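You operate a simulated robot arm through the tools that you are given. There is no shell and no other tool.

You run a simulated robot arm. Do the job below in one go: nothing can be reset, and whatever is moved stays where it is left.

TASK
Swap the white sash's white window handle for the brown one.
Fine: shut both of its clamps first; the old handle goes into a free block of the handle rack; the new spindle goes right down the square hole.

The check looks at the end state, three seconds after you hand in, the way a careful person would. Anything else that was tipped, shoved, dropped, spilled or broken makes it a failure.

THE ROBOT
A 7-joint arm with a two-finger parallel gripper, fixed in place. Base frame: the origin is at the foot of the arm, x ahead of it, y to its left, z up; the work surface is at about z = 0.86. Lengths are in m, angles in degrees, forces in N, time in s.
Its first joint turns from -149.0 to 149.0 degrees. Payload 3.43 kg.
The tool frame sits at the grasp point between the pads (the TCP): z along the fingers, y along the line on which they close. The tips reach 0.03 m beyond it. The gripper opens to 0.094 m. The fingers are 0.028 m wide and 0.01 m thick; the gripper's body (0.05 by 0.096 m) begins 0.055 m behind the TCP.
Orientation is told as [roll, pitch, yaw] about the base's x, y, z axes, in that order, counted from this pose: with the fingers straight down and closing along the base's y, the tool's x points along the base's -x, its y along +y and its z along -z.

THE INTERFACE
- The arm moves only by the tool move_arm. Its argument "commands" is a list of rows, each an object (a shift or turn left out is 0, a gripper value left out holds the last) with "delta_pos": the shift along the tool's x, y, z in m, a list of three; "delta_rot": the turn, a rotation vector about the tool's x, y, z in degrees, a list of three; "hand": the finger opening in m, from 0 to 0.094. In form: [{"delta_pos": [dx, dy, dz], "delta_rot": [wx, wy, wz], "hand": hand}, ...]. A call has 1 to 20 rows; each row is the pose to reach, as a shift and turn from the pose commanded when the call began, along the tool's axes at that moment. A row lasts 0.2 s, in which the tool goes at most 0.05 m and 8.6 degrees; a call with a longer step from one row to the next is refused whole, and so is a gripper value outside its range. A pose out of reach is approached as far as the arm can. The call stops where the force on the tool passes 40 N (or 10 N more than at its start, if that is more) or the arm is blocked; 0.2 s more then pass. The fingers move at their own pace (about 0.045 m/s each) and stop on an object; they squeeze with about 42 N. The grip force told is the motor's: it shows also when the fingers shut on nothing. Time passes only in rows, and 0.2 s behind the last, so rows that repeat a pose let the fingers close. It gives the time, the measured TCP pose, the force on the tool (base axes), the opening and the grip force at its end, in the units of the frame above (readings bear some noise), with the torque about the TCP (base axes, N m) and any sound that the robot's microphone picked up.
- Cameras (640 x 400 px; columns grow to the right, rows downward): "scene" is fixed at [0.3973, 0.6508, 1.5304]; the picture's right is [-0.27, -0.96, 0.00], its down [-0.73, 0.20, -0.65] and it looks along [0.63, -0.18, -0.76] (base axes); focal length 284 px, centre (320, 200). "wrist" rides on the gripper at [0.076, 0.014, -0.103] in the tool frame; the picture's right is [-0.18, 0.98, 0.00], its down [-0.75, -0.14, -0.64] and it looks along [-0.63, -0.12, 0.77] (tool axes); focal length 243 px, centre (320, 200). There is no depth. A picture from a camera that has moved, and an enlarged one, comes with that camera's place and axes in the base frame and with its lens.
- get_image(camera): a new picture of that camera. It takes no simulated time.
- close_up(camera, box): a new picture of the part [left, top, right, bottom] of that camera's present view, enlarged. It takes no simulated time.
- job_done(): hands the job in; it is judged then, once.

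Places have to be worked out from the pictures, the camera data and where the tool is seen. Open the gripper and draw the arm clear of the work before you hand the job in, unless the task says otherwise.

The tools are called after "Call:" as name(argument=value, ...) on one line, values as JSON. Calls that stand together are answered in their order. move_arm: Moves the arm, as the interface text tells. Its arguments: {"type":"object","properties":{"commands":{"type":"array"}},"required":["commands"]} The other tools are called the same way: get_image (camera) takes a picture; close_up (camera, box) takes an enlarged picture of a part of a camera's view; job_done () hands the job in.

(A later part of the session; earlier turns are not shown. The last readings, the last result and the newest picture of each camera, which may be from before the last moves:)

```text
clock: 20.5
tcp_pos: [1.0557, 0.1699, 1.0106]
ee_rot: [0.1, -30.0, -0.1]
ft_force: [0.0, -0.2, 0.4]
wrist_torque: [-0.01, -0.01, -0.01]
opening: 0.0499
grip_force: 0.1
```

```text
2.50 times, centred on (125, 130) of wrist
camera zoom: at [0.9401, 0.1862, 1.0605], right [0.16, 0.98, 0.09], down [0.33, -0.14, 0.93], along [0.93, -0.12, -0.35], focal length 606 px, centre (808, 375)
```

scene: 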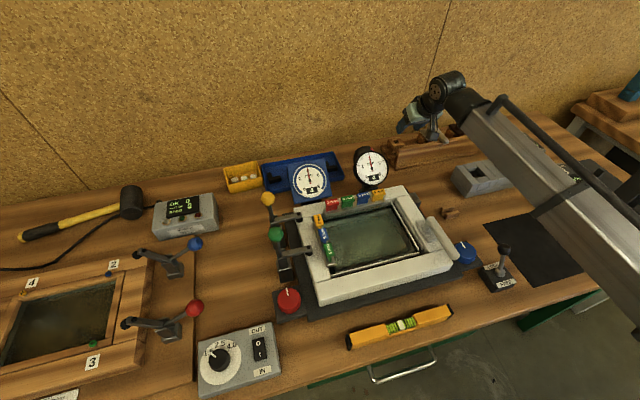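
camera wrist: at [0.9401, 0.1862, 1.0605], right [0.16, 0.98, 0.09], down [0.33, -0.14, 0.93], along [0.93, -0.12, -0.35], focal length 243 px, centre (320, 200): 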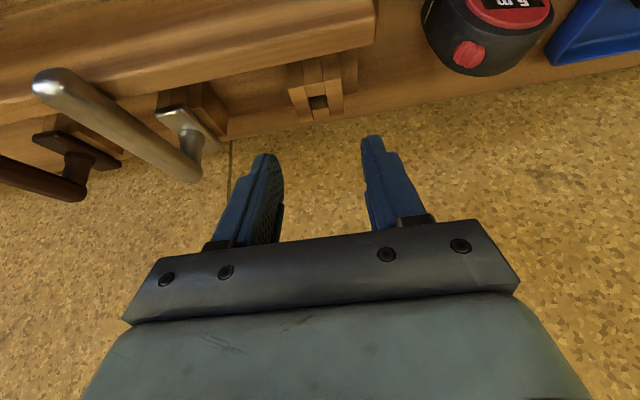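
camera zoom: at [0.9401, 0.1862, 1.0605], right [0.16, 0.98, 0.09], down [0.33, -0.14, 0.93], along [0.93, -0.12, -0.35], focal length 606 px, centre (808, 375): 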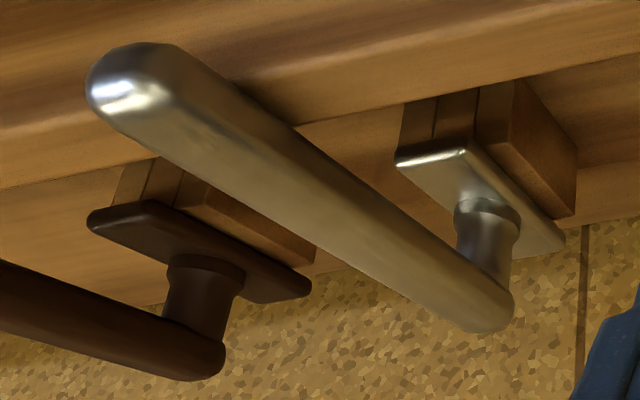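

The low angle refines the free hole to (1.1045, 0.173, 0.911), about 15 mm square. The rack is yawed about +1.6° and the brown spindle is near (1.11, -0.07). Now I rise and move the pitched tool over the white handle's grip.

Call:
move_arm(commands=[{"delta_pos": [-0.02, 0, -0.0346], "hand": 0.06}, {"delta_pos": [-0.04, 0, -0.0693], "hand": 0.06}, {"delta_pos": [-0.06, 0, -0.1039], "hand": 0.06}, {"delta_pos": [-0.0209, 0.0127, -0.1226], "hand": 0.06}, {"delta_pos": [0.0181, 0.0254, -0.1413], "hand": 0.06}, {"delta_pos": [0.0572, 0.038, -0.16], "hand": 0.06}, {"delta_pos": [0.0963, 0.0507, -0.1787], "hand": 0.06}, {"delta_pos": [0.1354, 0.0634, -0.1975], "hand": 0.06}, {"delta_pos": [0.1744, 0.0761, -0.2162], "hand": 0.06}, {"delta_pos": [0.2135, 0.0888, -0.2349], "hand": 0.06}, {"delta_pos": [0.2526, 0.1014, -0.2536], "hand": 0.06}, {"delta_pos": [0.2916, 0.1141, -0.2723], "hand": 0.06}, {"delta_pos": [0.2916, 0.1141, -0.2723], "hand": 0.06}])

Call:
get_image(camera="wrist")

Call:
get_image(camera="scene")

```text
clock: 23.3
tcp_pos: [0.6674, 0.2862, 1.1008]
ee_rot: [0.1, -29.9, 0.0]
ft_force: [0.1, -0.1, 0.4]
wrist_torque: [0.01, 0.01, 0.01]
opening: 0.0599
grip_force: 0.0
```

```text
taken
camera wrist: at [0.5517, 0.3017, 1.1507], right [0.16, 0.98, 0.09], down [0.33, -0.14, 0.93], along [0.93, -0.12, -0.35], focal length 243 px, centre (320, 200)
```

wrist: 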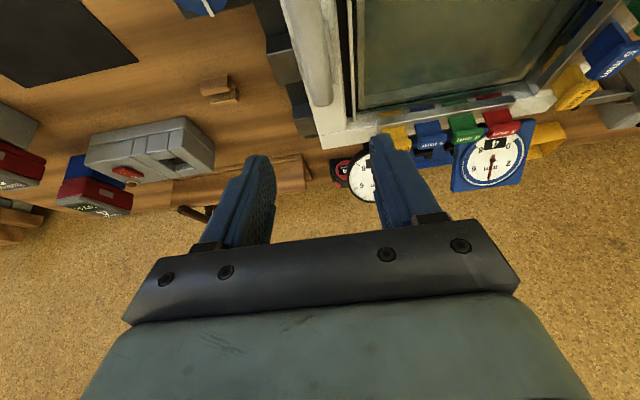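

```text
taken
```

scene: 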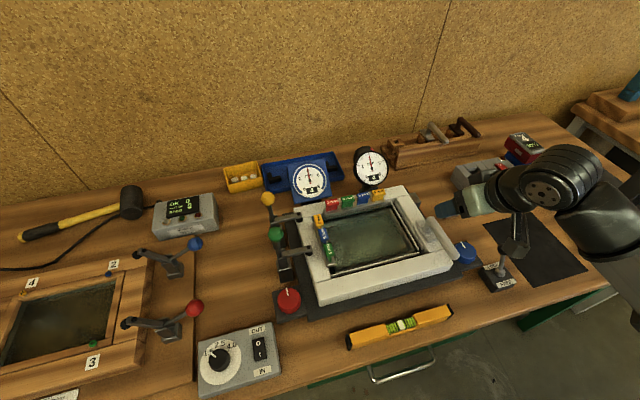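

The tool is above the grip. I enlarge to confirm the grip's position relative to the fingers before descending.

Call:
close_up(camera="wrist", box=[240, 0, 400, 130])

Call:
close_up(camera="scene", box=[390, 190, 500, 280])

```text
3.08 times, centred on (320, 65) of wrist
camera zoom: at [0.5517, 0.3017, 1.1507], right [0.16, 0.98, 0.09], down [0.33, -0.14, 0.93], along [0.93, -0.12, -0.35], focal length 746 px, centre (320, 615)
```

zoom: 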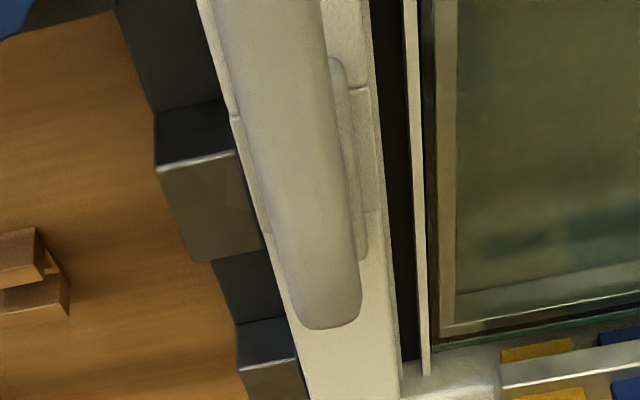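

```text
4.44 times, centred on (445, 235) of scene
camera zoom: at [0.3973, 0.6508, 1.5304], right [-0.27, -0.96, 0.0], down [-0.73, 0.2, -0.65], along [0.63, -0.18, -0.76], focal length 1261 px, centre (-236, 44)
```

zoom: 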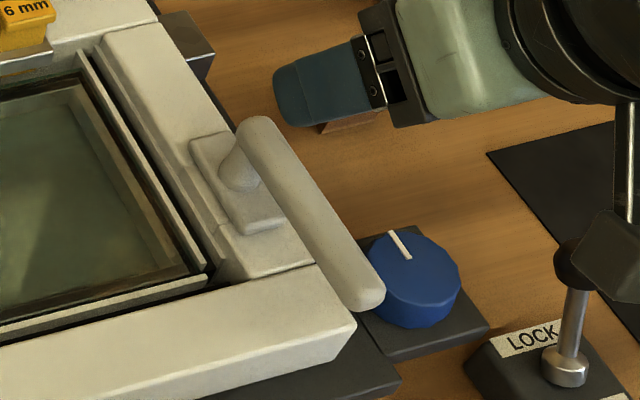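

From this view the grip lies about 4 mm to +y of the tool centre. I shift over and descend partway, still straddling the grip, for a closer measurement.

Call:
move_arm(commands=[{"delta_pos": [0.0117, 0.0015, 0.0202]}, {"delta_pos": [0.0233, 0.003, 0.0404]}, {"delta_pos": [0.035, 0.004, 0.0606]}, {"delta_pos": [0.035, 0.004, 0.0606]}])

Call:
get_image(camera="wrist")

Call:
close_up(camera="scene", box=[390, 190, 500, 280])

```text
clock: 24.3
tcp_pos: [0.6684, 0.2898, 1.0301]
ee_rot: [0.1, -30.0, -0.1]
ft_force: [-1.4, 0.4, -0.3]
wrist_torque: [0.01, 0.01, -0.01]
opening: 0.0602
grip_force: 0.1
```

```text
taken
camera wrist: at [0.5521, 0.3053, 1.0805], right [0.16, 0.98, 0.09], down [0.33, -0.14, 0.93], along [0.93, -0.12, -0.35], focal length 243 px, centre (320, 200)
```

wrist: 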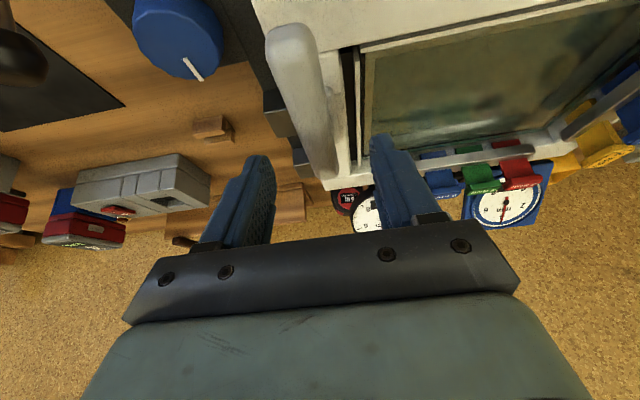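

```text
4.44 times, centred on (445, 235) of scene
camera zoom: at [0.3973, 0.6508, 1.5304], right [-0.27, -0.96, 0.0], down [-0.73, 0.2, -0.65], along [0.63, -0.18, -0.76], focal length 1261 px, centre (-236, 44)
```

zoom: 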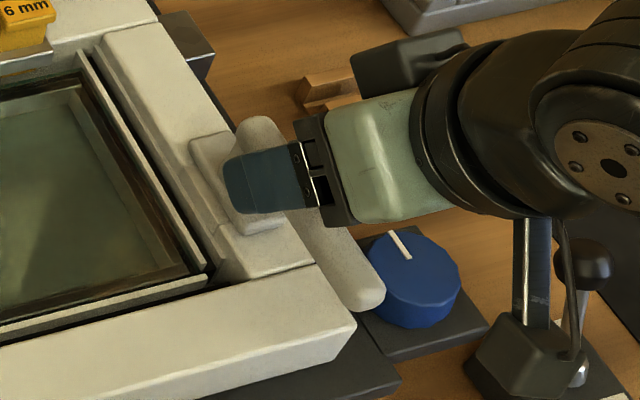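

The grip now appears centred between the fingers at y ≈ 0.290. I enlarge once more to pin down its height.

Call:
close_up(camera="wrist", box=[240, 10, 400, 210])

```text
2.00 times, centred on (320, 110) of wrist
camera zoom: at [0.5521, 0.3053, 1.0805], right [0.16, 0.98, 0.09], down [0.33, -0.14, 0.93], along [0.93, -0.12, -0.35], focal length 485 px, centre (320, 380)
```

zoom: 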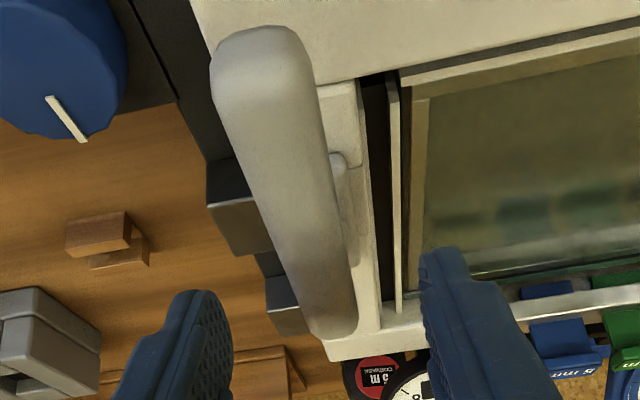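

The grip is about 23 mm thick and centred at y ≈ 0.290, z ≈ 0.99. I descend to TCP z ≈ 0.992, and the fingertips stay clear above the rosette and frame.

Call:
move_arm(commands=[{"delta_pos": [0.0063, 0, 0.011]}, {"delta_pos": [0.0127, 0, 0.022]}, {"delta_pos": [0.019, 0, 0.0329]}, {"delta_pos": [0.019, 0, 0.0329]}])

Call:
get_image(camera="wrist")

Call:
close_up(camera="scene", box=[390, 190, 500, 280])

```text
clock: 25.3
tcp_pos: [0.6674, 0.289, 0.9924]
ee_rot: [0.1, -30.0, -0.1]
ft_force: [-0.5, 0.4, 1.0]
wrist_torque: [0.03, -0.06, -0.01]
opening: 0.06
grip_force: 0.0
```

```text
taken
camera wrist: at [0.5517, 0.3052, 1.0428], right [0.16, 0.98, 0.09], down [0.33, -0.14, 0.93], along [0.93, -0.12, -0.35], focal length 243 px, centre (320, 200)
```

wrist: 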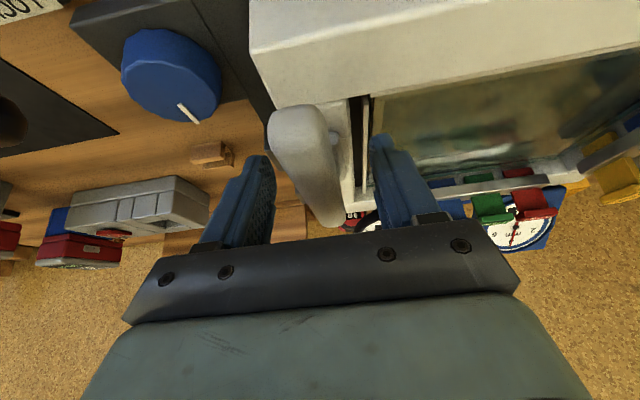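

```text
4.44 times, centred on (445, 235) of scene
camera zoom: at [0.3973, 0.6508, 1.5304], right [-0.27, -0.96, 0.0], down [-0.73, 0.2, -0.65], along [0.63, -0.18, -0.76], focal length 1261 px, centre (-236, 44)
```

zoom: 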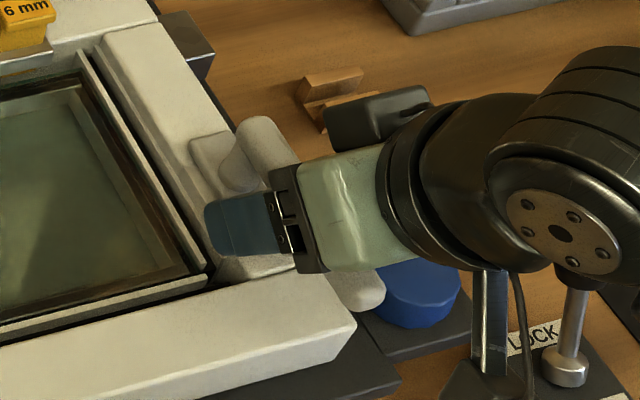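

The grip is centred between the fingers and nothing is touching. I close the hand on it.

Call:
move_arm(commands=[{"hand": 0.0}, {"hand": 0.0}, {"hand": 0.0}, {"hand": 0.0}, {"hand": 0.0}, {"hand": 0.0}])

Call:
get_image(camera="wrist")

```text
clock: 26.7
tcp_pos: [0.6676, 0.2895, 0.9926]
ee_rot: [0.0, -30.0, -0.1]
ft_force: [-0.1, 0.8, -0.4]
wrist_torque: [0.01, -0.01, 0.07]
opening: 0.0239
grip_force: 42.0
```

```text
taken
camera wrist: at [0.5517, 0.3052, 1.043], right [0.16, 0.98, 0.09], down [0.33, -0.14, 0.93], along [0.93, -0.12, -0.35], focal length 243 px, centre (320, 200)
```

wrist: 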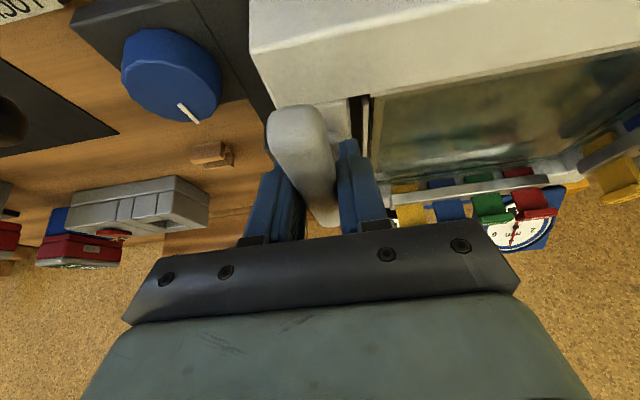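

The grip is held, with the opening at 23.9 mm and almost no side force. I lift straight up slowly to draw the spindle out.

Call:
move_arm(commands=[{"delta_pos": [-0.0025, 0, -0.0043], "hand": 0.0}, {"delta_pos": [-0.005, 0, -0.0087], "hand": 0.0}, {"delta_pos": [-0.0075, 0, -0.013], "hand": 0.0}, {"delta_pos": [-0.01, 0, -0.0173], "hand": 0.0}, {"delta_pos": [-0.0125, 0, -0.0217], "hand": 0.0}, {"delta_pos": [-0.015, 0, -0.026], "hand": 0.0}, {"delta_pos": [-0.0175, 0, -0.0303], "hand": 0.0}, {"delta_pos": [-0.02, 0, -0.0346], "hand": 0.0}])

Call:
close_up(camera="scene", box=[390, 190, 500, 280])

Call:
get_image(camera="wrist")

```text
clock: 28.5
tcp_pos: [0.6685, 0.2902, 1.0319]
ee_rot: [0.1, -30.1, -0.2]
ft_force: [0.1, 1.7, -2.2]
wrist_torque: [-0.01, 0.0, 0.01]
opening: 0.0238
grip_force: 42.7
```

```text
4.44 times, centred on (445, 235) of scene
camera zoom: at [0.3973, 0.6508, 1.5304], right [-0.27, -0.96, 0.0], down [-0.73, 0.2, -0.65], along [0.63, -0.18, -0.76], focal length 1261 px, centre (-236, 44)
```

zoom: 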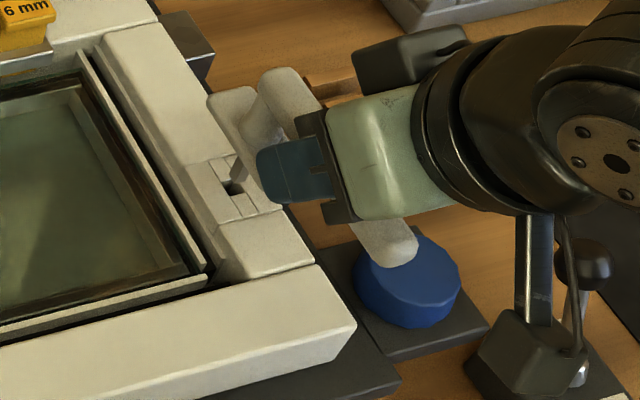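

```text
taken
camera wrist: at [0.5521, 0.3057, 1.083], right [0.16, 0.98, 0.09], down [0.33, -0.14, 0.93], along [0.93, -0.12, -0.35], focal length 243 px, centre (320, 200)
```

wrist: 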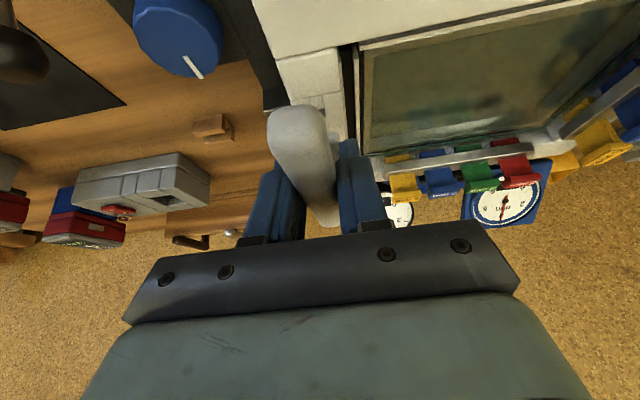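

The handle comes up freely and the square hole shows beneath it. I lift on to about z = 1.15.

Call:
move_arm(commands=[{"delta_pos": [-0.0075, 0, -0.013], "hand": 0.0}, {"delta_pos": [-0.0175, 0, -0.0303], "hand": 0.0}, {"delta_pos": [-0.03, 0, -0.052], "hand": 0.0}, {"delta_pos": [-0.045, 0, -0.078], "hand": 0.0}, {"delta_pos": [-0.06, 0, -0.104], "hand": 0.0}, {"delta_pos": [-0.06, 0, -0.104], "hand": 0.0}])

Call:
close_up(camera="scene", box=[390, 150, 500, 270])

Call:
close_up(camera="wrist", box=[240, 0, 400, 130])

Call:
get_image(camera="scene")

```text
clock: 29.9
tcp_pos: [0.6668, 0.2899, 1.153]
ee_rot: [0.0, -30.0, -0.1]
ft_force: [0.7, 0.8, -2.8]
wrist_torque: [0.03, 0.02, -0.01]
opening: 0.024
grip_force: 41.8
```

```text
3.33 times, centred on (445, 210) of scene
camera zoom: at [0.3973, 0.6508, 1.5304], right [-0.27, -0.96, 0.0], down [-0.73, 0.2, -0.65], along [0.63, -0.18, -0.76], focal length 946 px, centre (-97, 167)
```

zoom: 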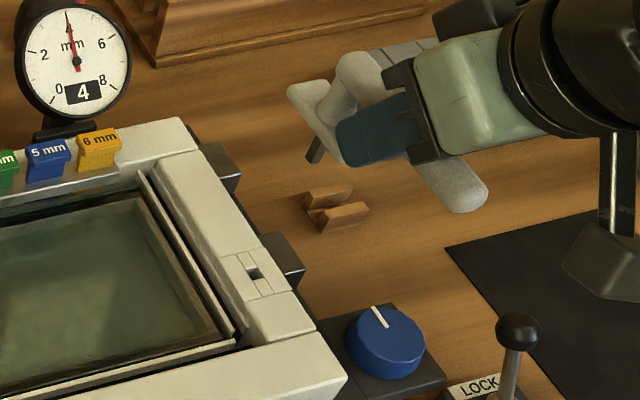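

```text
3.08 times, centred on (320, 65) of wrist
camera zoom: at [0.5512, 0.3053, 1.2033], right [0.16, 0.98, 0.09], down [0.33, -0.14, 0.93], along [0.93, -0.12, -0.35], focal length 746 px, centre (320, 615)
```

zoom: 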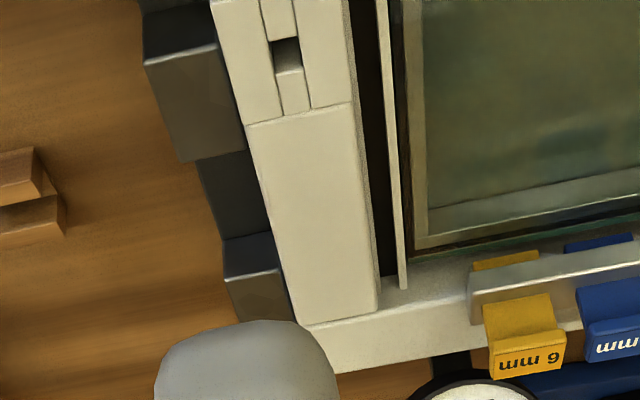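

```text
taken
```

scene: 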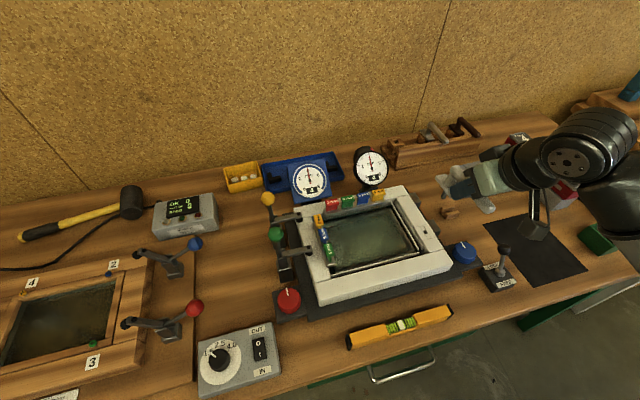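

The spindle is out; the sash's square hole is visible at about (0.716, 0.291, 0.945), roughly 9 mm wide. Keeping this height, I carry the handle over to the free block with a yaw of 1.6° to match the rack.

Call:
move_arm(commands=[{"delta_pos": [-0.0335, -0.0119, 0.0194], "delta_rot": [0, 0, 0], "hand": 0.0}, {"delta_pos": [-0.067, -0.0238, 0.0387], "hand": 0.0}, {"delta_pos": [-0.1005, -0.0357, 0.0581], "hand": 0.0}, {"delta_pos": [-0.134, -0.0476, 0.0774], "hand": 0.0}, {"delta_pos": [-0.1676, -0.0595, 0.0968], "hand": 0.0}, {"delta_pos": [-0.2011, -0.0714, 0.1161], "delta_rot": [-0.2, 0, -0.35], "hand": 0.0}, {"delta_pos": [-0.2346, -0.0833, 0.1355], "delta_rot": [-0.4, 0, -0.7], "hand": 0.0}, {"delta_pos": [-0.2681, -0.0952, 0.1548], "delta_rot": [-0.6, 0, -1.05], "hand": 0.0}, {"delta_pos": [-0.3016, -0.1071, 0.1742], "delta_rot": [-0.8, 0, -1.386], "hand": 0.0}, {"delta_pos": [-0.3351, -0.119, 0.1935], "delta_rot": [-0.8, 0, -1.386], "hand": 0.0}, {"delta_pos": [-0.3351, -0.119, 0.1935], "delta_rot": [-0.8, 0, -1.386], "hand": 0.0}])

Call:
close_up(camera="scene", box=[370, 60, 490, 180])

Call:
get_image(camera="wrist")

```text
clock: 32.3
tcp_pos: [1.0547, 0.1709, 1.1503]
ee_rot: [0.2, -30.0, 1.4]
ft_force: [-0.6, 0.5, -2.0]
wrist_torque: [-0.02, 0.03, 0.0]
opening: 0.0239
grip_force: 42.1
```

```text
3.33 times, centred on (430, 120) of scene
camera zoom: at [0.3973, 0.6508, 1.5304], right [-0.27, -0.96, 0.0], down [-0.73, 0.2, -0.65], along [0.63, -0.18, -0.76], focal length 946 px, centre (-47, 467)
```

zoom: 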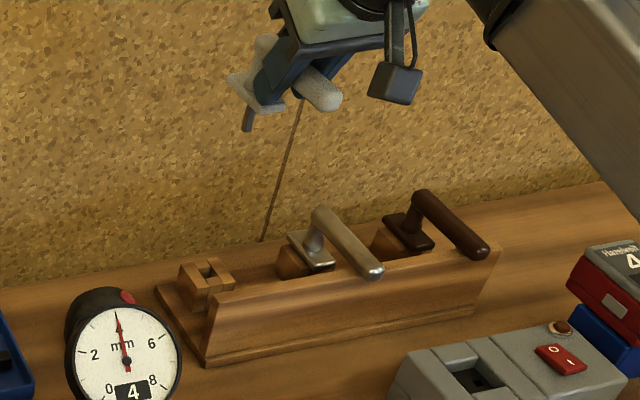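

```text
taken
camera wrist: at [0.9391, 0.1835, 1.2022], right [0.13, 0.99, 0.09], down [0.34, -0.13, 0.93], along [0.93, -0.09, -0.35], focal length 243 px, centre (320, 200)
```

wrist: 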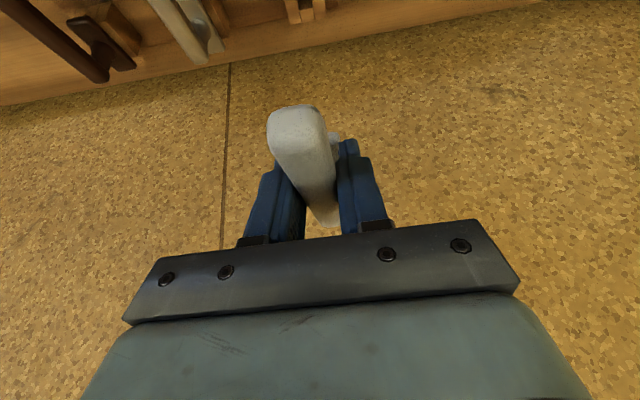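

The spindle shows below the rosette. I zoom far in on the spindle and on the hole to compute the correction.

Call:
close_up(camera="scene", box=[394, 36, 442, 66])

Call:
close_up(camera="scene", box=[374, 120, 422, 150])

```text
13.33 times, centred on (418, 51) of scene
camera zoom: at [0.3973, 0.6508, 1.5304], right [-0.27, -0.96, 0.0], down [-0.73, 0.2, -0.65], along [0.63, -0.18, -0.76], focal length 3782 px, centre (-987, 2187)
```

zoom: 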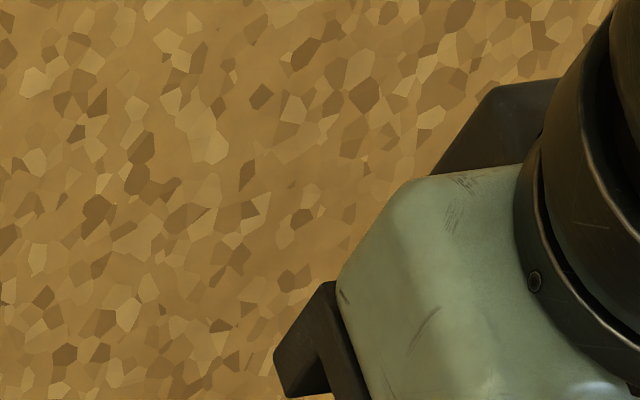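

```text
13.33 times, centred on (398, 135) of scene
camera zoom: at [0.3973, 0.6508, 1.5304], right [-0.27, -0.96, 0.0], down [-0.73, 0.2, -0.65], along [0.63, -0.18, -0.76], focal length 3782 px, centre (-720, 1067)
```

zoom: 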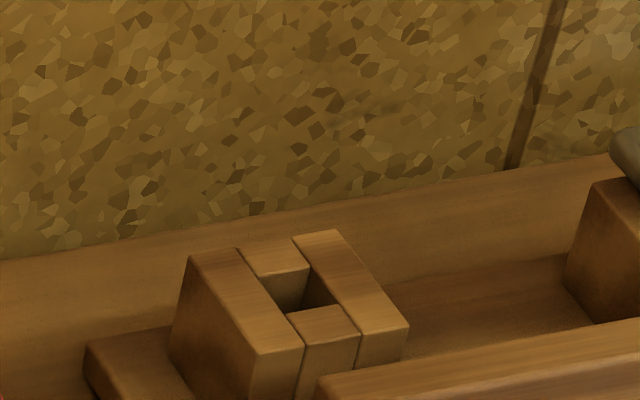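

I picked the wrong region for the spindle. I zoom again on the handle itself.

Call:
close_up(camera="scene", box=[392, 68, 440, 104])

```text
11.11 times, centred on (416, 86) of scene
camera zoom: at [0.3973, 0.6508, 1.5304], right [-0.27, -0.96, 0.0], down [-0.73, 0.2, -0.65], along [0.63, -0.18, -0.76], focal length 3152 px, centre (-747, 1467)
```

zoom: 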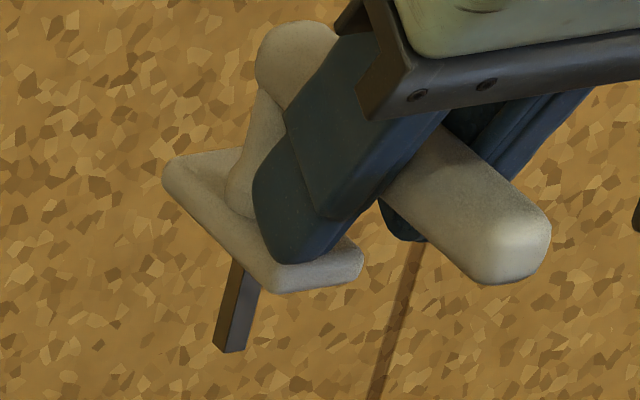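

The spindle tip is at about (1.100, 0.173, 1.075) and the hole centre at (1.103, 0.173, 0.910). I shift 3 mm in x and descend until the tip is about 2 cm above the hole, to compare them closely.

Call:
move_arm(commands=[{"delta_pos": [0.0155, 0, 0.0308], "hand": 0.0}, {"delta_pos": [0.033, 0, 0.0611], "hand": 0.0}, {"delta_pos": [0.0505, 0, 0.0914], "hand": 0.0}, {"delta_pos": [0.0674, 0, 0.1227], "hand": 0.0}, {"delta_pos": [0.0674, 0, 0.1227], "hand": 0.0}])

Call:
close_up(camera="scene", box=[374, 114, 422, 144])

Call:
get_image(camera="wrist")

```text
clock: 33.5
tcp_pos: [1.058, 0.1708, 1.0121]
ee_rot: [0.1, -30.0, 1.5]
ft_force: [0.0, -1.0, -2.4]
wrist_torque: [0.01, 0.07, 0.0]
opening: 0.024
grip_force: 41.7
```

```text
13.33 times, centred on (398, 129) of scene
camera zoom: at [0.3973, 0.6508, 1.5304], right [-0.27, -0.96, 0.0], down [-0.73, 0.2, -0.65], along [0.63, -0.18, -0.76], focal length 3782 px, centre (-720, 1147)
```

zoom: 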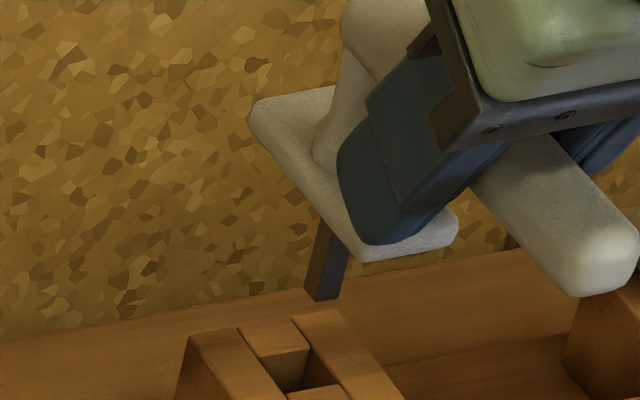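

```text
taken
camera wrist: at [0.9416, 0.1833, 1.0629], right [0.13, 0.99, 0.09], down [0.34, -0.13, 0.93], along [0.93, -0.09, -0.35], focal length 243 px, centre (320, 200)
```

wrist: 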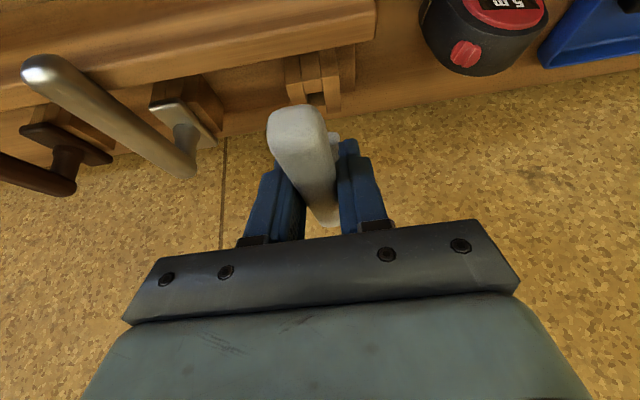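

The tip sits at about (1.103, 0.172, 0.934), within about 1 mm of being right above the hole. I nudge 1 mm to +y and lower slowly into the hole's mouth.

Call:
move_arm(commands=[{"delta_pos": [0.0025, 0.001, 0.0043], "hand": 0.0}, {"delta_pos": [0.005, 0.001, 0.0087], "hand": 0.0}, {"delta_pos": [0.0075, 0.001, 0.013], "hand": 0.0}, {"delta_pos": [0.01, 0.001, 0.0173], "hand": 0.0}, {"delta_pos": [0.0125, 0.001, 0.0217], "hand": 0.0}, {"delta_pos": [0.015, 0.001, 0.026], "hand": 0.0}])

Call:
close_up(camera="scene", box=[374, 120, 422, 150])

```text
clock: 34.9
tcp_pos: [1.0575, 0.1707, 0.984]
ee_rot: [0.1, -30.2, 1.5]
ft_force: [-3.4, 0.3, 9.1]
wrist_torque: [0.03, -0.28, -0.01]
opening: 0.024
grip_force: 41.6
```

```text
13.33 times, centred on (398, 135) of scene
camera zoom: at [0.3973, 0.6508, 1.5304], right [-0.27, -0.96, 0.0], down [-0.73, 0.2, -0.65], along [0.63, -0.18, -0.76], focal length 3782 px, centre (-720, 1067)
```

zoom: 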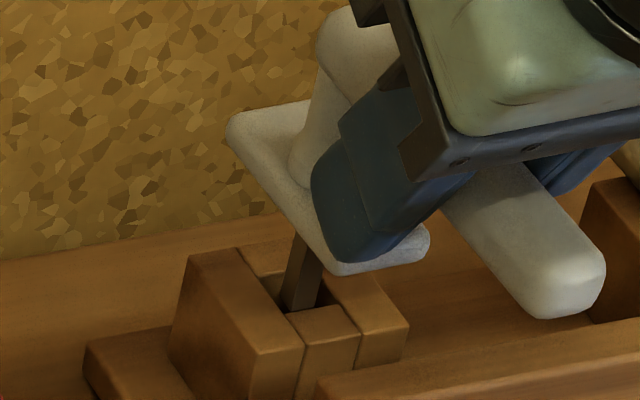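

I feel 9 N upward, and the picture shows the spindle tip resting on the robot-side rim, about 6 mm short in x and 2.5 mm too far in +y. I lift 8 mm, shift by that amount and look again.

Call:
move_arm(commands=[{"delta_pos": [-0.004, 0, -0.0069], "hand": 0.0}, {"delta_pos": [-0.0092, -0.0025, -0.0039], "hand": 0.0}, {"delta_pos": [-0.0092, -0.0025, -0.0039], "hand": 0.0}])

Call:
close_up(camera="scene", box=[374, 120, 422, 150])

```text
clock: 35.7
tcp_pos: [1.0631, 0.1692, 0.9904]
ee_rot: [0.1, -30.0, 1.5]
ft_force: [-0.7, -0.1, -2.4]
wrist_torque: [0.01, 0.05, -0.03]
opening: 0.024
grip_force: 41.2
```

```text
13.33 times, centred on (398, 135) of scene
camera zoom: at [0.3973, 0.6508, 1.5304], right [-0.27, -0.96, 0.0], down [-0.73, 0.2, -0.65], along [0.63, -0.18, -0.76], focal length 3782 px, centre (-720, 1067)
```

zoom: 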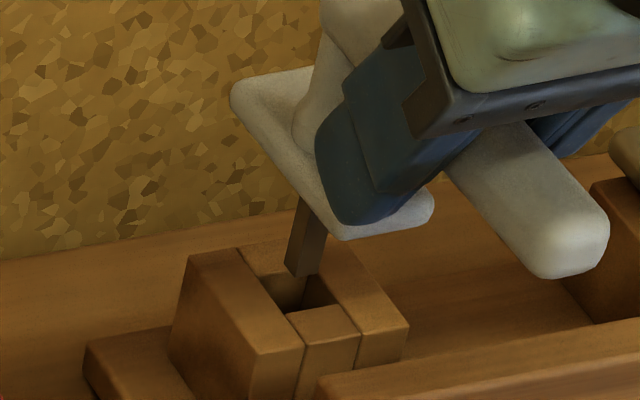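

Projected straight down, the tip now lands on the hole's centre. I lower it again slowly.

Call:
move_arm(commands=[{"delta_pos": [0.0025, 0, 0.0043], "hand": 0.0}, {"delta_pos": [0.005, 0, 0.0087], "hand": 0.0}, {"delta_pos": [0.0075, 0, 0.013], "hand": 0.0}, {"delta_pos": [0.0095, 0, 0.0165], "hand": 0.0}])

Call:
close_up(camera="scene", box=[374, 120, 422, 150])

```text
clock: 36.7
tcp_pos: [1.0647, 0.1689, 0.9716]
ee_rot: [0.1, -30.0, 1.5]
ft_force: [0.9, 0.4, -1.8]
wrist_torque: [-0.02, 0.03, 0.0]
opening: 0.024
grip_force: 41.9
```

```text
13.33 times, centred on (398, 135) of scene
camera zoom: at [0.3973, 0.6508, 1.5304], right [-0.27, -0.96, 0.0], down [-0.73, 0.2, -0.65], along [0.63, -0.18, -0.76], focal length 3782 px, centre (-720, 1067)
```

zoom: 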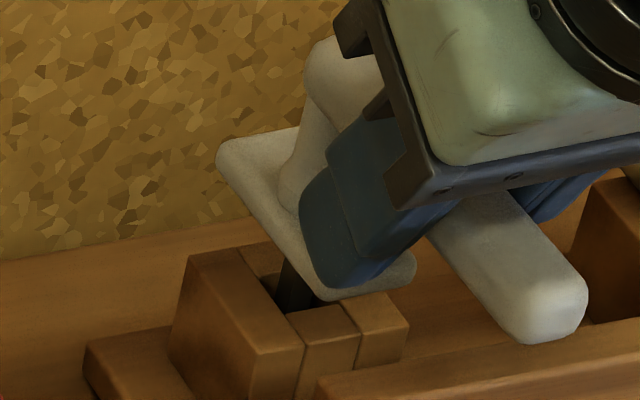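

The spindle is entering the hole with no resistance. I keep lowering in small steps until the rosette seats.

Call:
move_arm(commands=[{"delta_pos": [0.0015, 0, 0.0026], "hand": 0.0}, {"delta_pos": [0.003, 0, 0.0052], "hand": 0.0}, {"delta_pos": [0.0045, 0, 0.0078], "hand": 0.0}, {"delta_pos": [0.0055, 0, 0.0095], "hand": 0.0}, {"delta_pos": [0.0065, 0, 0.0113], "hand": 0.0}])

Call:
close_up(camera="scene", box=[374, 120, 422, 150])

```text
clock: 37.9
tcp_pos: [1.0638, 0.1685, 0.9581]
ee_rot: [0.1, -30.0, 1.5]
ft_force: [-0.2, -0.3, -2.0]
wrist_torque: [0.01, 0.06, -0.02]
opening: 0.0241
grip_force: 42.1
```

```text
13.33 times, centred on (398, 135) of scene
camera zoom: at [0.3973, 0.6508, 1.5304], right [-0.27, -0.96, 0.0], down [-0.73, 0.2, -0.65], along [0.63, -0.18, -0.76], focal length 3782 px, centre (-720, 1067)
```

zoom: 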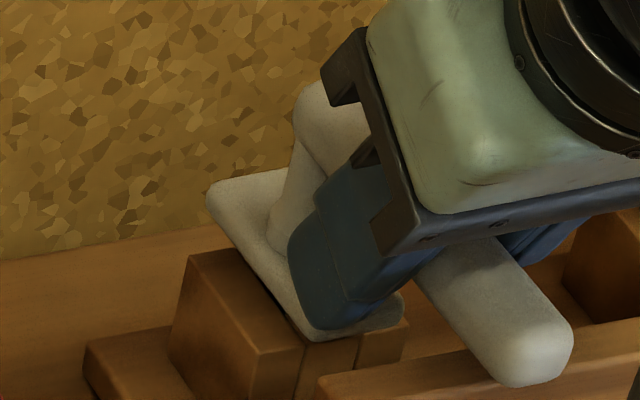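

The rosette is almost on the block and there is still no contact force. I continue down in 1.5 mm steps.

Call:
move_arm(commands=[{"delta_pos": [0.0008, 0, 0.0013], "hand": 0.0}, {"delta_pos": [0.0015, 0, 0.0026], "hand": 0.0}, {"delta_pos": [0.0023, 0, 0.0039], "hand": 0.0}, {"delta_pos": [0.003, 0, 0.0052], "hand": 0.0}])

Call:
close_up(camera="scene", box=[374, 120, 422, 150])

```text
clock: 38.9
tcp_pos: [1.0638, 0.1691, 0.951]
ee_rot: [0.0, -30.1, 1.6]
ft_force: [-0.5, -0.6, -0.7]
wrist_torque: [-0.01, 0.12, -0.01]
opening: 0.0243
grip_force: 41.7
```

```text
13.33 times, centred on (398, 135) of scene
camera zoom: at [0.3973, 0.6508, 1.5304], right [-0.27, -0.96, 0.0], down [-0.73, 0.2, -0.65], along [0.63, -0.18, -0.76], focal length 3782 px, centre (-720, 1067)
```

zoom: 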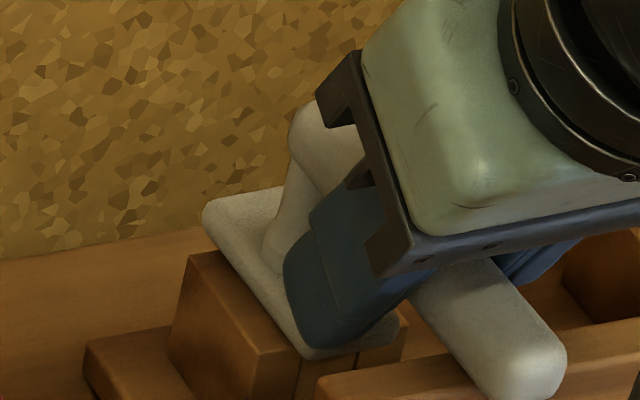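

The force reading changed a little, so contact may be starting. I compare with how the seated silver and brown handles look on their blocks.

Call:
close_up(camera="scene", box=[380, 105, 490, 165])

Call:
close_up(camera="wrist", box=[220, 80, 380, 180])

Call:
get_image(camera="wrist")

```text
5.82 times, centred on (435, 135) of scene
camera zoom: at [0.3973, 0.6508, 1.5304], right [-0.27, -0.96, 0.0], down [-0.73, 0.2, -0.65], along [0.63, -0.18, -0.76], focal length 1650 px, centre (-349, 578)
```

zoom: 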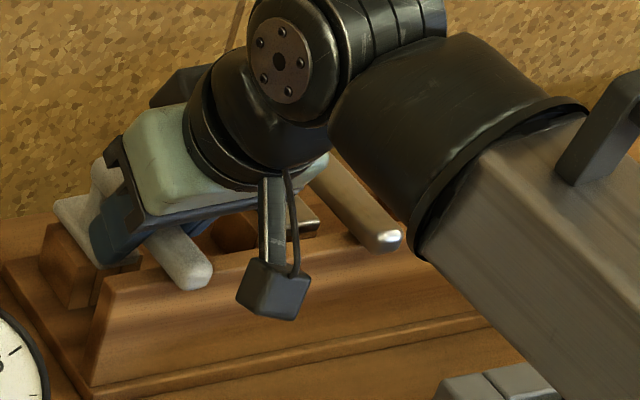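

```text
4.00 times, centred on (300, 130) of wrist
camera zoom: at [0.9471, 0.1817, 1.0031], right [0.13, 0.99, 0.09], down [0.33, -0.13, 0.93], along [0.93, -0.09, -0.35], focal length 970 px, centre (400, 480)
```

zoom: 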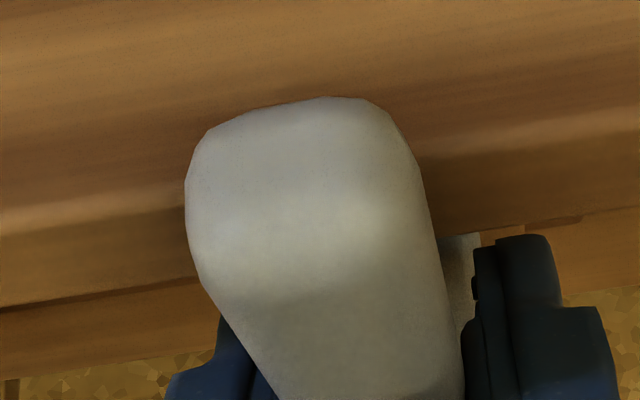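

```text
taken
camera wrist: at [0.9471, 0.1817, 1.0031], right [0.13, 0.99, 0.09], down [0.33, -0.13, 0.93], along [0.93, -0.09, -0.35], focal length 243 px, centre (320, 200)
```

wrist: 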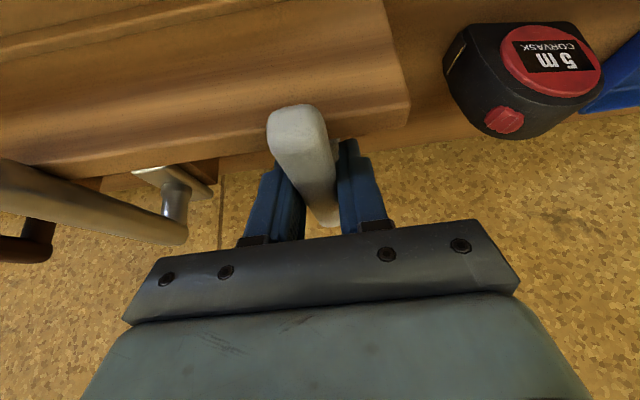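

The picture suggests a few millimetres remain. I continue down in small steps while watching the force.

Call:
move_arm(commands=[{"delta_pos": [0.0005, 0, 0.0009], "hand": 0.0}, {"delta_pos": [0.001, 0, 0.0017], "hand": 0.0}, {"delta_pos": [0.0015, 0, 0.0026], "hand": 0.0}])

Call:
close_up(camera="scene", box=[374, 120, 422, 150])

```text
clock: 39.7
tcp_pos: [1.0633, 0.1694, 0.9533]
ee_rot: [0.1, -30.4, 1.6]
ft_force: [0.9, 2.0, 27.8]
wrist_torque: [-0.06, 0.83, -0.01]
opening: 0.0241
grip_force: 41.6
```

```text
13.33 times, centred on (398, 135) of scene
camera zoom: at [0.3973, 0.6508, 1.5304], right [-0.27, -0.96, 0.0], down [-0.73, 0.2, -0.65], along [0.63, -0.18, -0.76], focal length 3782 px, centre (-720, 1067)
```

zoom: 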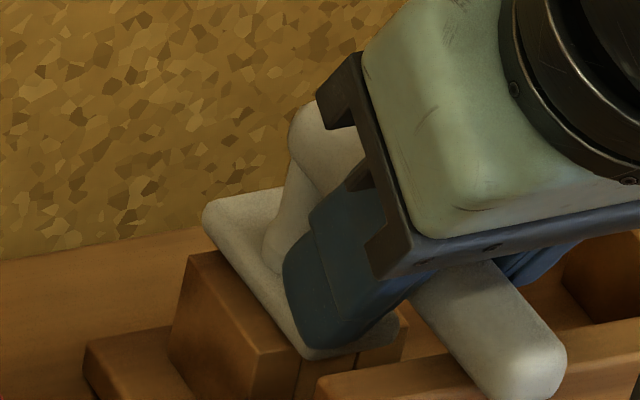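

There is now 28 N upward, with a torque showing contact on the robot side of the tool. The grip has reached the front board's top while the spindle is down in the hole. I back off 2.5 mm to unload and check before releasing.

Call:
move_arm(commands=[{"delta_pos": [-0.0007, 0, -0.0012], "hand": 0.0}, {"delta_pos": [-0.0013, 0, -0.0022], "hand": 0.0}, {"delta_pos": [-0.0013, 0, -0.0022], "hand": 0.0}])

Call:
close_up(camera="scene", box=[384, 125, 414, 145])

Call:
close_up(camera="wrist", box=[0, 120, 240, 280])

```text
clock: 40.5
tcp_pos: [1.063, 0.1689, 0.952]
ee_rot: [0.1, -30.1, 1.4]
ft_force: [4.2, 2.6, 18.5]
wrist_torque: [-0.02, -0.83, 0.02]
opening: 0.024
grip_force: 42.1
```

```text
16.00 times, centred on (399, 135) of scene
camera zoom: at [0.3973, 0.6508, 1.5304], right [-0.27, -0.96, 0.0], down [-0.73, 0.2, -0.65], along [0.63, -0.18, -0.76], focal length 4538 px, centre (-944, 1240)
```

zoom: 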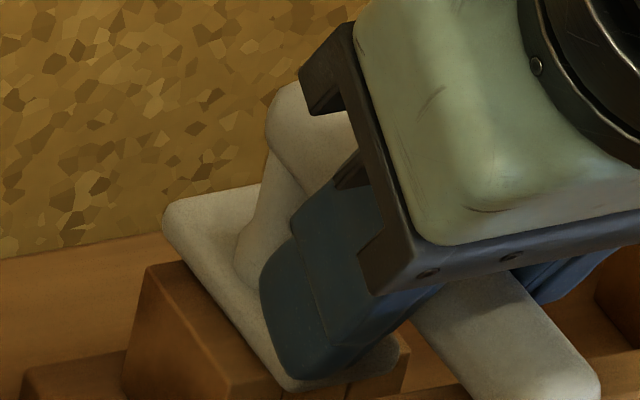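

```text
2.50 times, centred on (120, 200) of wrist
camera zoom: at [0.9471, 0.1816, 1.0026], right [0.13, 0.99, 0.09], down [0.33, -0.13, 0.93], along [0.93, -0.09, -0.35], focal length 606 px, centre (820, 200)
```

zoom: 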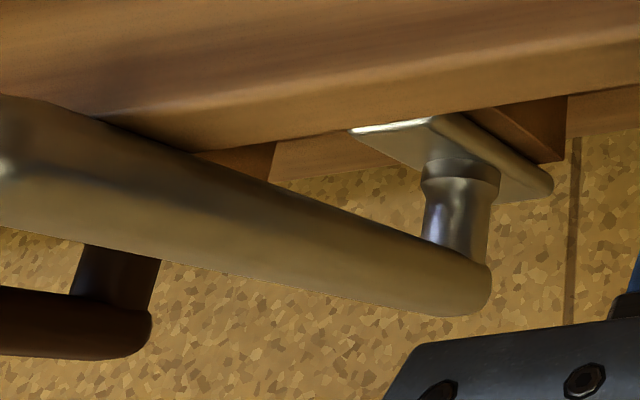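

Now the load is 18 N centred at the rosette, so the rosette is bearing on the block. I back off slightly more to unload it.

Call:
move_arm(commands=[{"delta_pos": [-0.0004, 0, -0.0007], "hand": 0.0}, {"delta_pos": [-0.0008, 0, -0.0014], "hand": 0.0}, {"delta_pos": [-0.0008, 0, -0.0014], "hand": 0.0}])

```text
clock: 41.3
tcp_pos: [1.0624, 0.1689, 0.9524]
ee_rot: [0.0, -29.9, 1.5]
ft_force: [2.1, -0.2, 3.4]
wrist_torque: [0.03, -0.41, 0.03]
opening: 0.0243
grip_force: 42.1
```

The load is down to 3 N. I open the fingers to release the white handle.

Call:
move_arm(commands=[{"hand": 0.035}, {"hand": 0.05}, {"hand": 0.05}, {"hand": 0.05}])

Call:
close_up(camera="scene", box=[374, 120, 422, 150])

Call:
get_image(camera="wrist")

```text
clock: 42.3
tcp_pos: [1.0638, 0.1692, 0.9534]
ee_rot: [0.2, -30.0, 1.5]
ft_force: [0.4, -0.3, -0.1]
wrist_torque: [0.02, -0.02, 0.0]
opening: 0.0501
grip_force: 0.1
```

```text
13.33 times, centred on (398, 135) of scene
camera zoom: at [0.3973, 0.6508, 1.5304], right [-0.27, -0.96, 0.0], down [-0.73, 0.2, -0.65], along [0.63, -0.18, -0.76], focal length 3782 px, centre (-720, 1067)
```

zoom: 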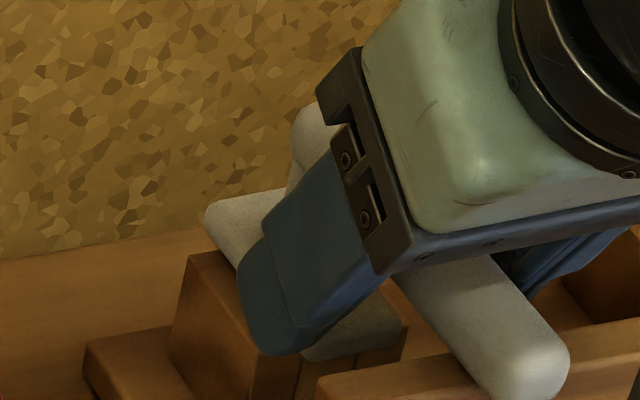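

```text
taken
camera wrist: at [0.9473, 0.1817, 1.0038], right [0.13, 0.99, 0.09], down [0.34, -0.13, 0.93], along [0.93, -0.09, -0.35], focal length 243 px, centre (320, 200)
```

wrist: 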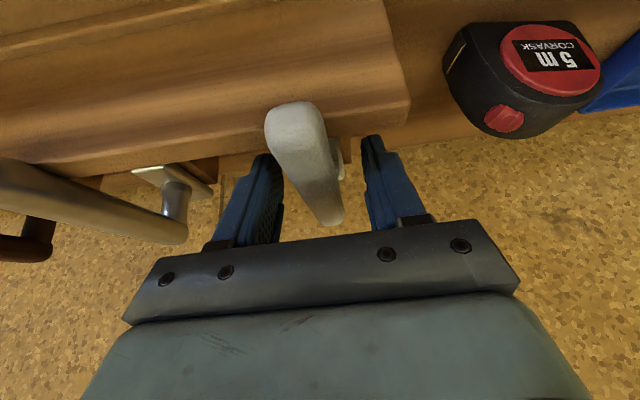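

The handle stays put after release. I raise the open hand straight up clear of it and look.

Call:
move_arm(commands=[{"delta_pos": [-0.005, 0, -0.0087], "hand": 0.05}, {"delta_pos": [-0.015, 0, -0.026], "hand": 0.05}, {"delta_pos": [-0.03, 0, -0.052], "hand": 0.05}, {"delta_pos": [-0.05, 0, -0.0866], "hand": 0.05}, {"delta_pos": [-0.065, 0, -0.1126], "hand": 0.05}, {"delta_pos": [-0.065, 0, -0.1126], "hand": 0.05}])

Call:
close_up(camera="scene", box=[375, 110, 495, 175])

Call:
close_up(camera="scene", box=[374, 120, 422, 150])

Call:
get_image(camera="wrist")

```text
clock: 43.7
tcp_pos: [1.0643, 0.1687, 1.0817]
ee_rot: [0.1, -30.0, 1.5]
ft_force: [1.2, 1.2, 0.0]
wrist_torque: [-0.02, 0.05, -0.02]
opening: 0.0502
grip_force: 0.1
```

```text
5.33 times, centred on (435, 142) of scene
camera zoom: at [0.3973, 0.6508, 1.5304], right [-0.27, -0.96, 0.0], down [-0.73, 0.2, -0.65], along [0.63, -0.18, -0.76], focal length 1513 px, centre (-293, 507)
```

zoom: 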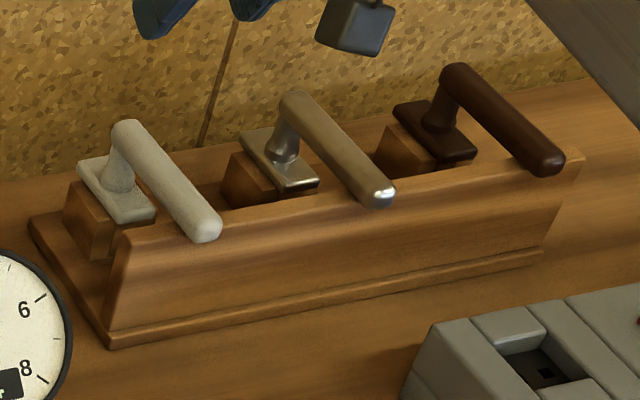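

```text
13.33 times, centred on (398, 135) of scene
camera zoom: at [0.3973, 0.6508, 1.5304], right [-0.27, -0.96, 0.0], down [-0.73, 0.2, -0.65], along [0.63, -0.18, -0.76], focal length 3782 px, centre (-720, 1067)
```

zoom: 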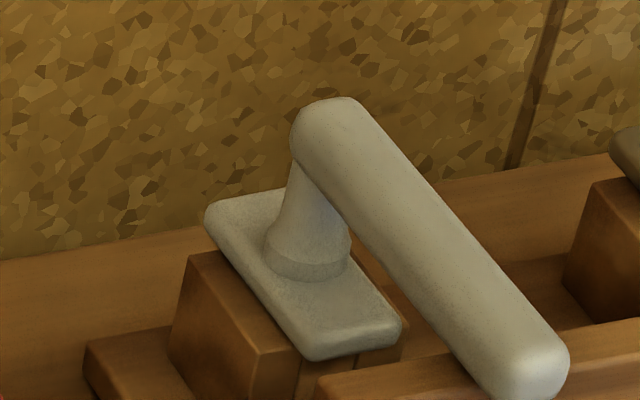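

```text
taken
camera wrist: at [0.9481, 0.1815, 1.1329], right [0.13, 0.99, 0.09], down [0.34, -0.13, 0.93], along [0.93, -0.09, -0.35], focal length 243 px, centre (320, 200)
```

wrist: 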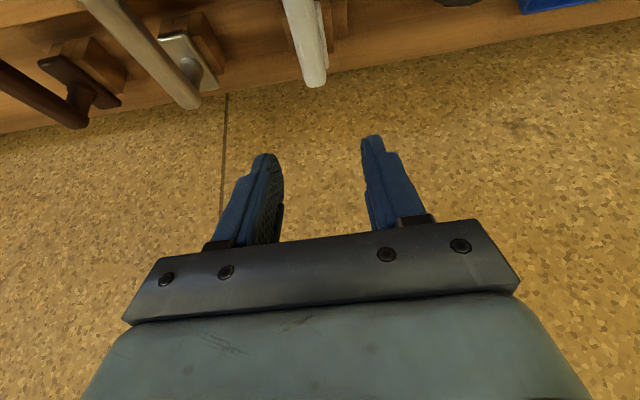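

The white handle sits flush in the free block, just like the other two. Next I slide the tool sideways at this height to above the brown handle and measure it.

Call:
move_arm(commands=[{"delta_pos": [0, -0.047, 0], "hand": 0.06}, {"delta_pos": [0, -0.094, 0], "hand": 0.06}, {"delta_pos": [0, -0.141, 0], "hand": 0.06}, {"delta_pos": [0, -0.188, 0], "hand": 0.06}, {"delta_pos": [0, -0.235, 0], "hand": 0.06}, {"delta_pos": [0, -0.235, 0], "hand": 0.06}])

Call:
get_image(camera="wrist")

Call:
close_up(camera="wrist", box=[240, 0, 400, 130])

Call:
close_up(camera="scene", box=[430, 100, 500, 160])

```text
clock: 45.1
tcp_pos: [1.0694, -0.0673, 1.0837]
ee_rot: [0.1, -30.0, 1.4]
ft_force: [0.0, 0.8, -0.6]
wrist_torque: [0.01, 0.0, 0.03]
opening: 0.0599
grip_force: 0.0
```

```text
taken
camera wrist: at [0.9537, -0.0549, 1.135], right [0.13, 0.99, 0.09], down [0.34, -0.13, 0.93], along [0.93, -0.09, -0.35], focal length 243 px, centre (320, 200)
```

wrist: 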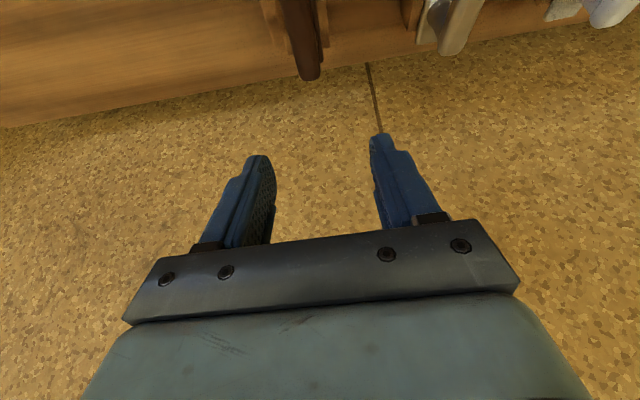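

```text
3.08 times, centred on (320, 65) of wrist
camera zoom: at [0.9537, -0.0549, 1.135], right [0.13, 0.99, 0.09], down [0.34, -0.13, 0.93], along [0.93, -0.09, -0.35], focal length 746 px, centre (320, 615)
```

zoom: 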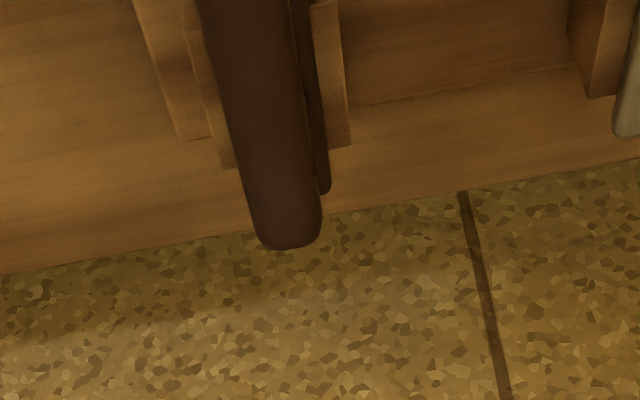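

```text
6.67 times, centred on (465, 130) of scene
camera zoom: at [0.3973, 0.6508, 1.5304], right [-0.27, -0.96, 0.0], down [-0.73, 0.2, -0.65], along [0.63, -0.18, -0.76], focal length 1891 px, centre (-647, 667)
```

zoom: 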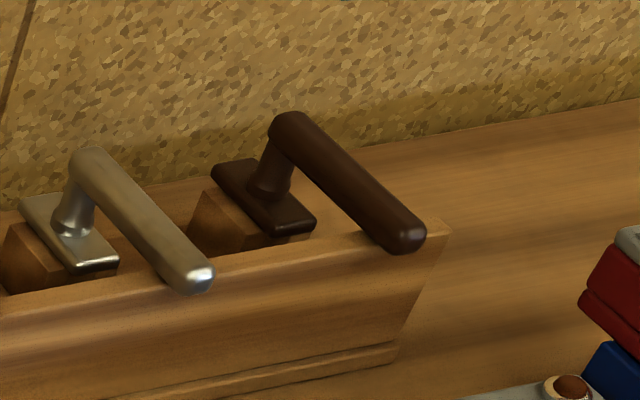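

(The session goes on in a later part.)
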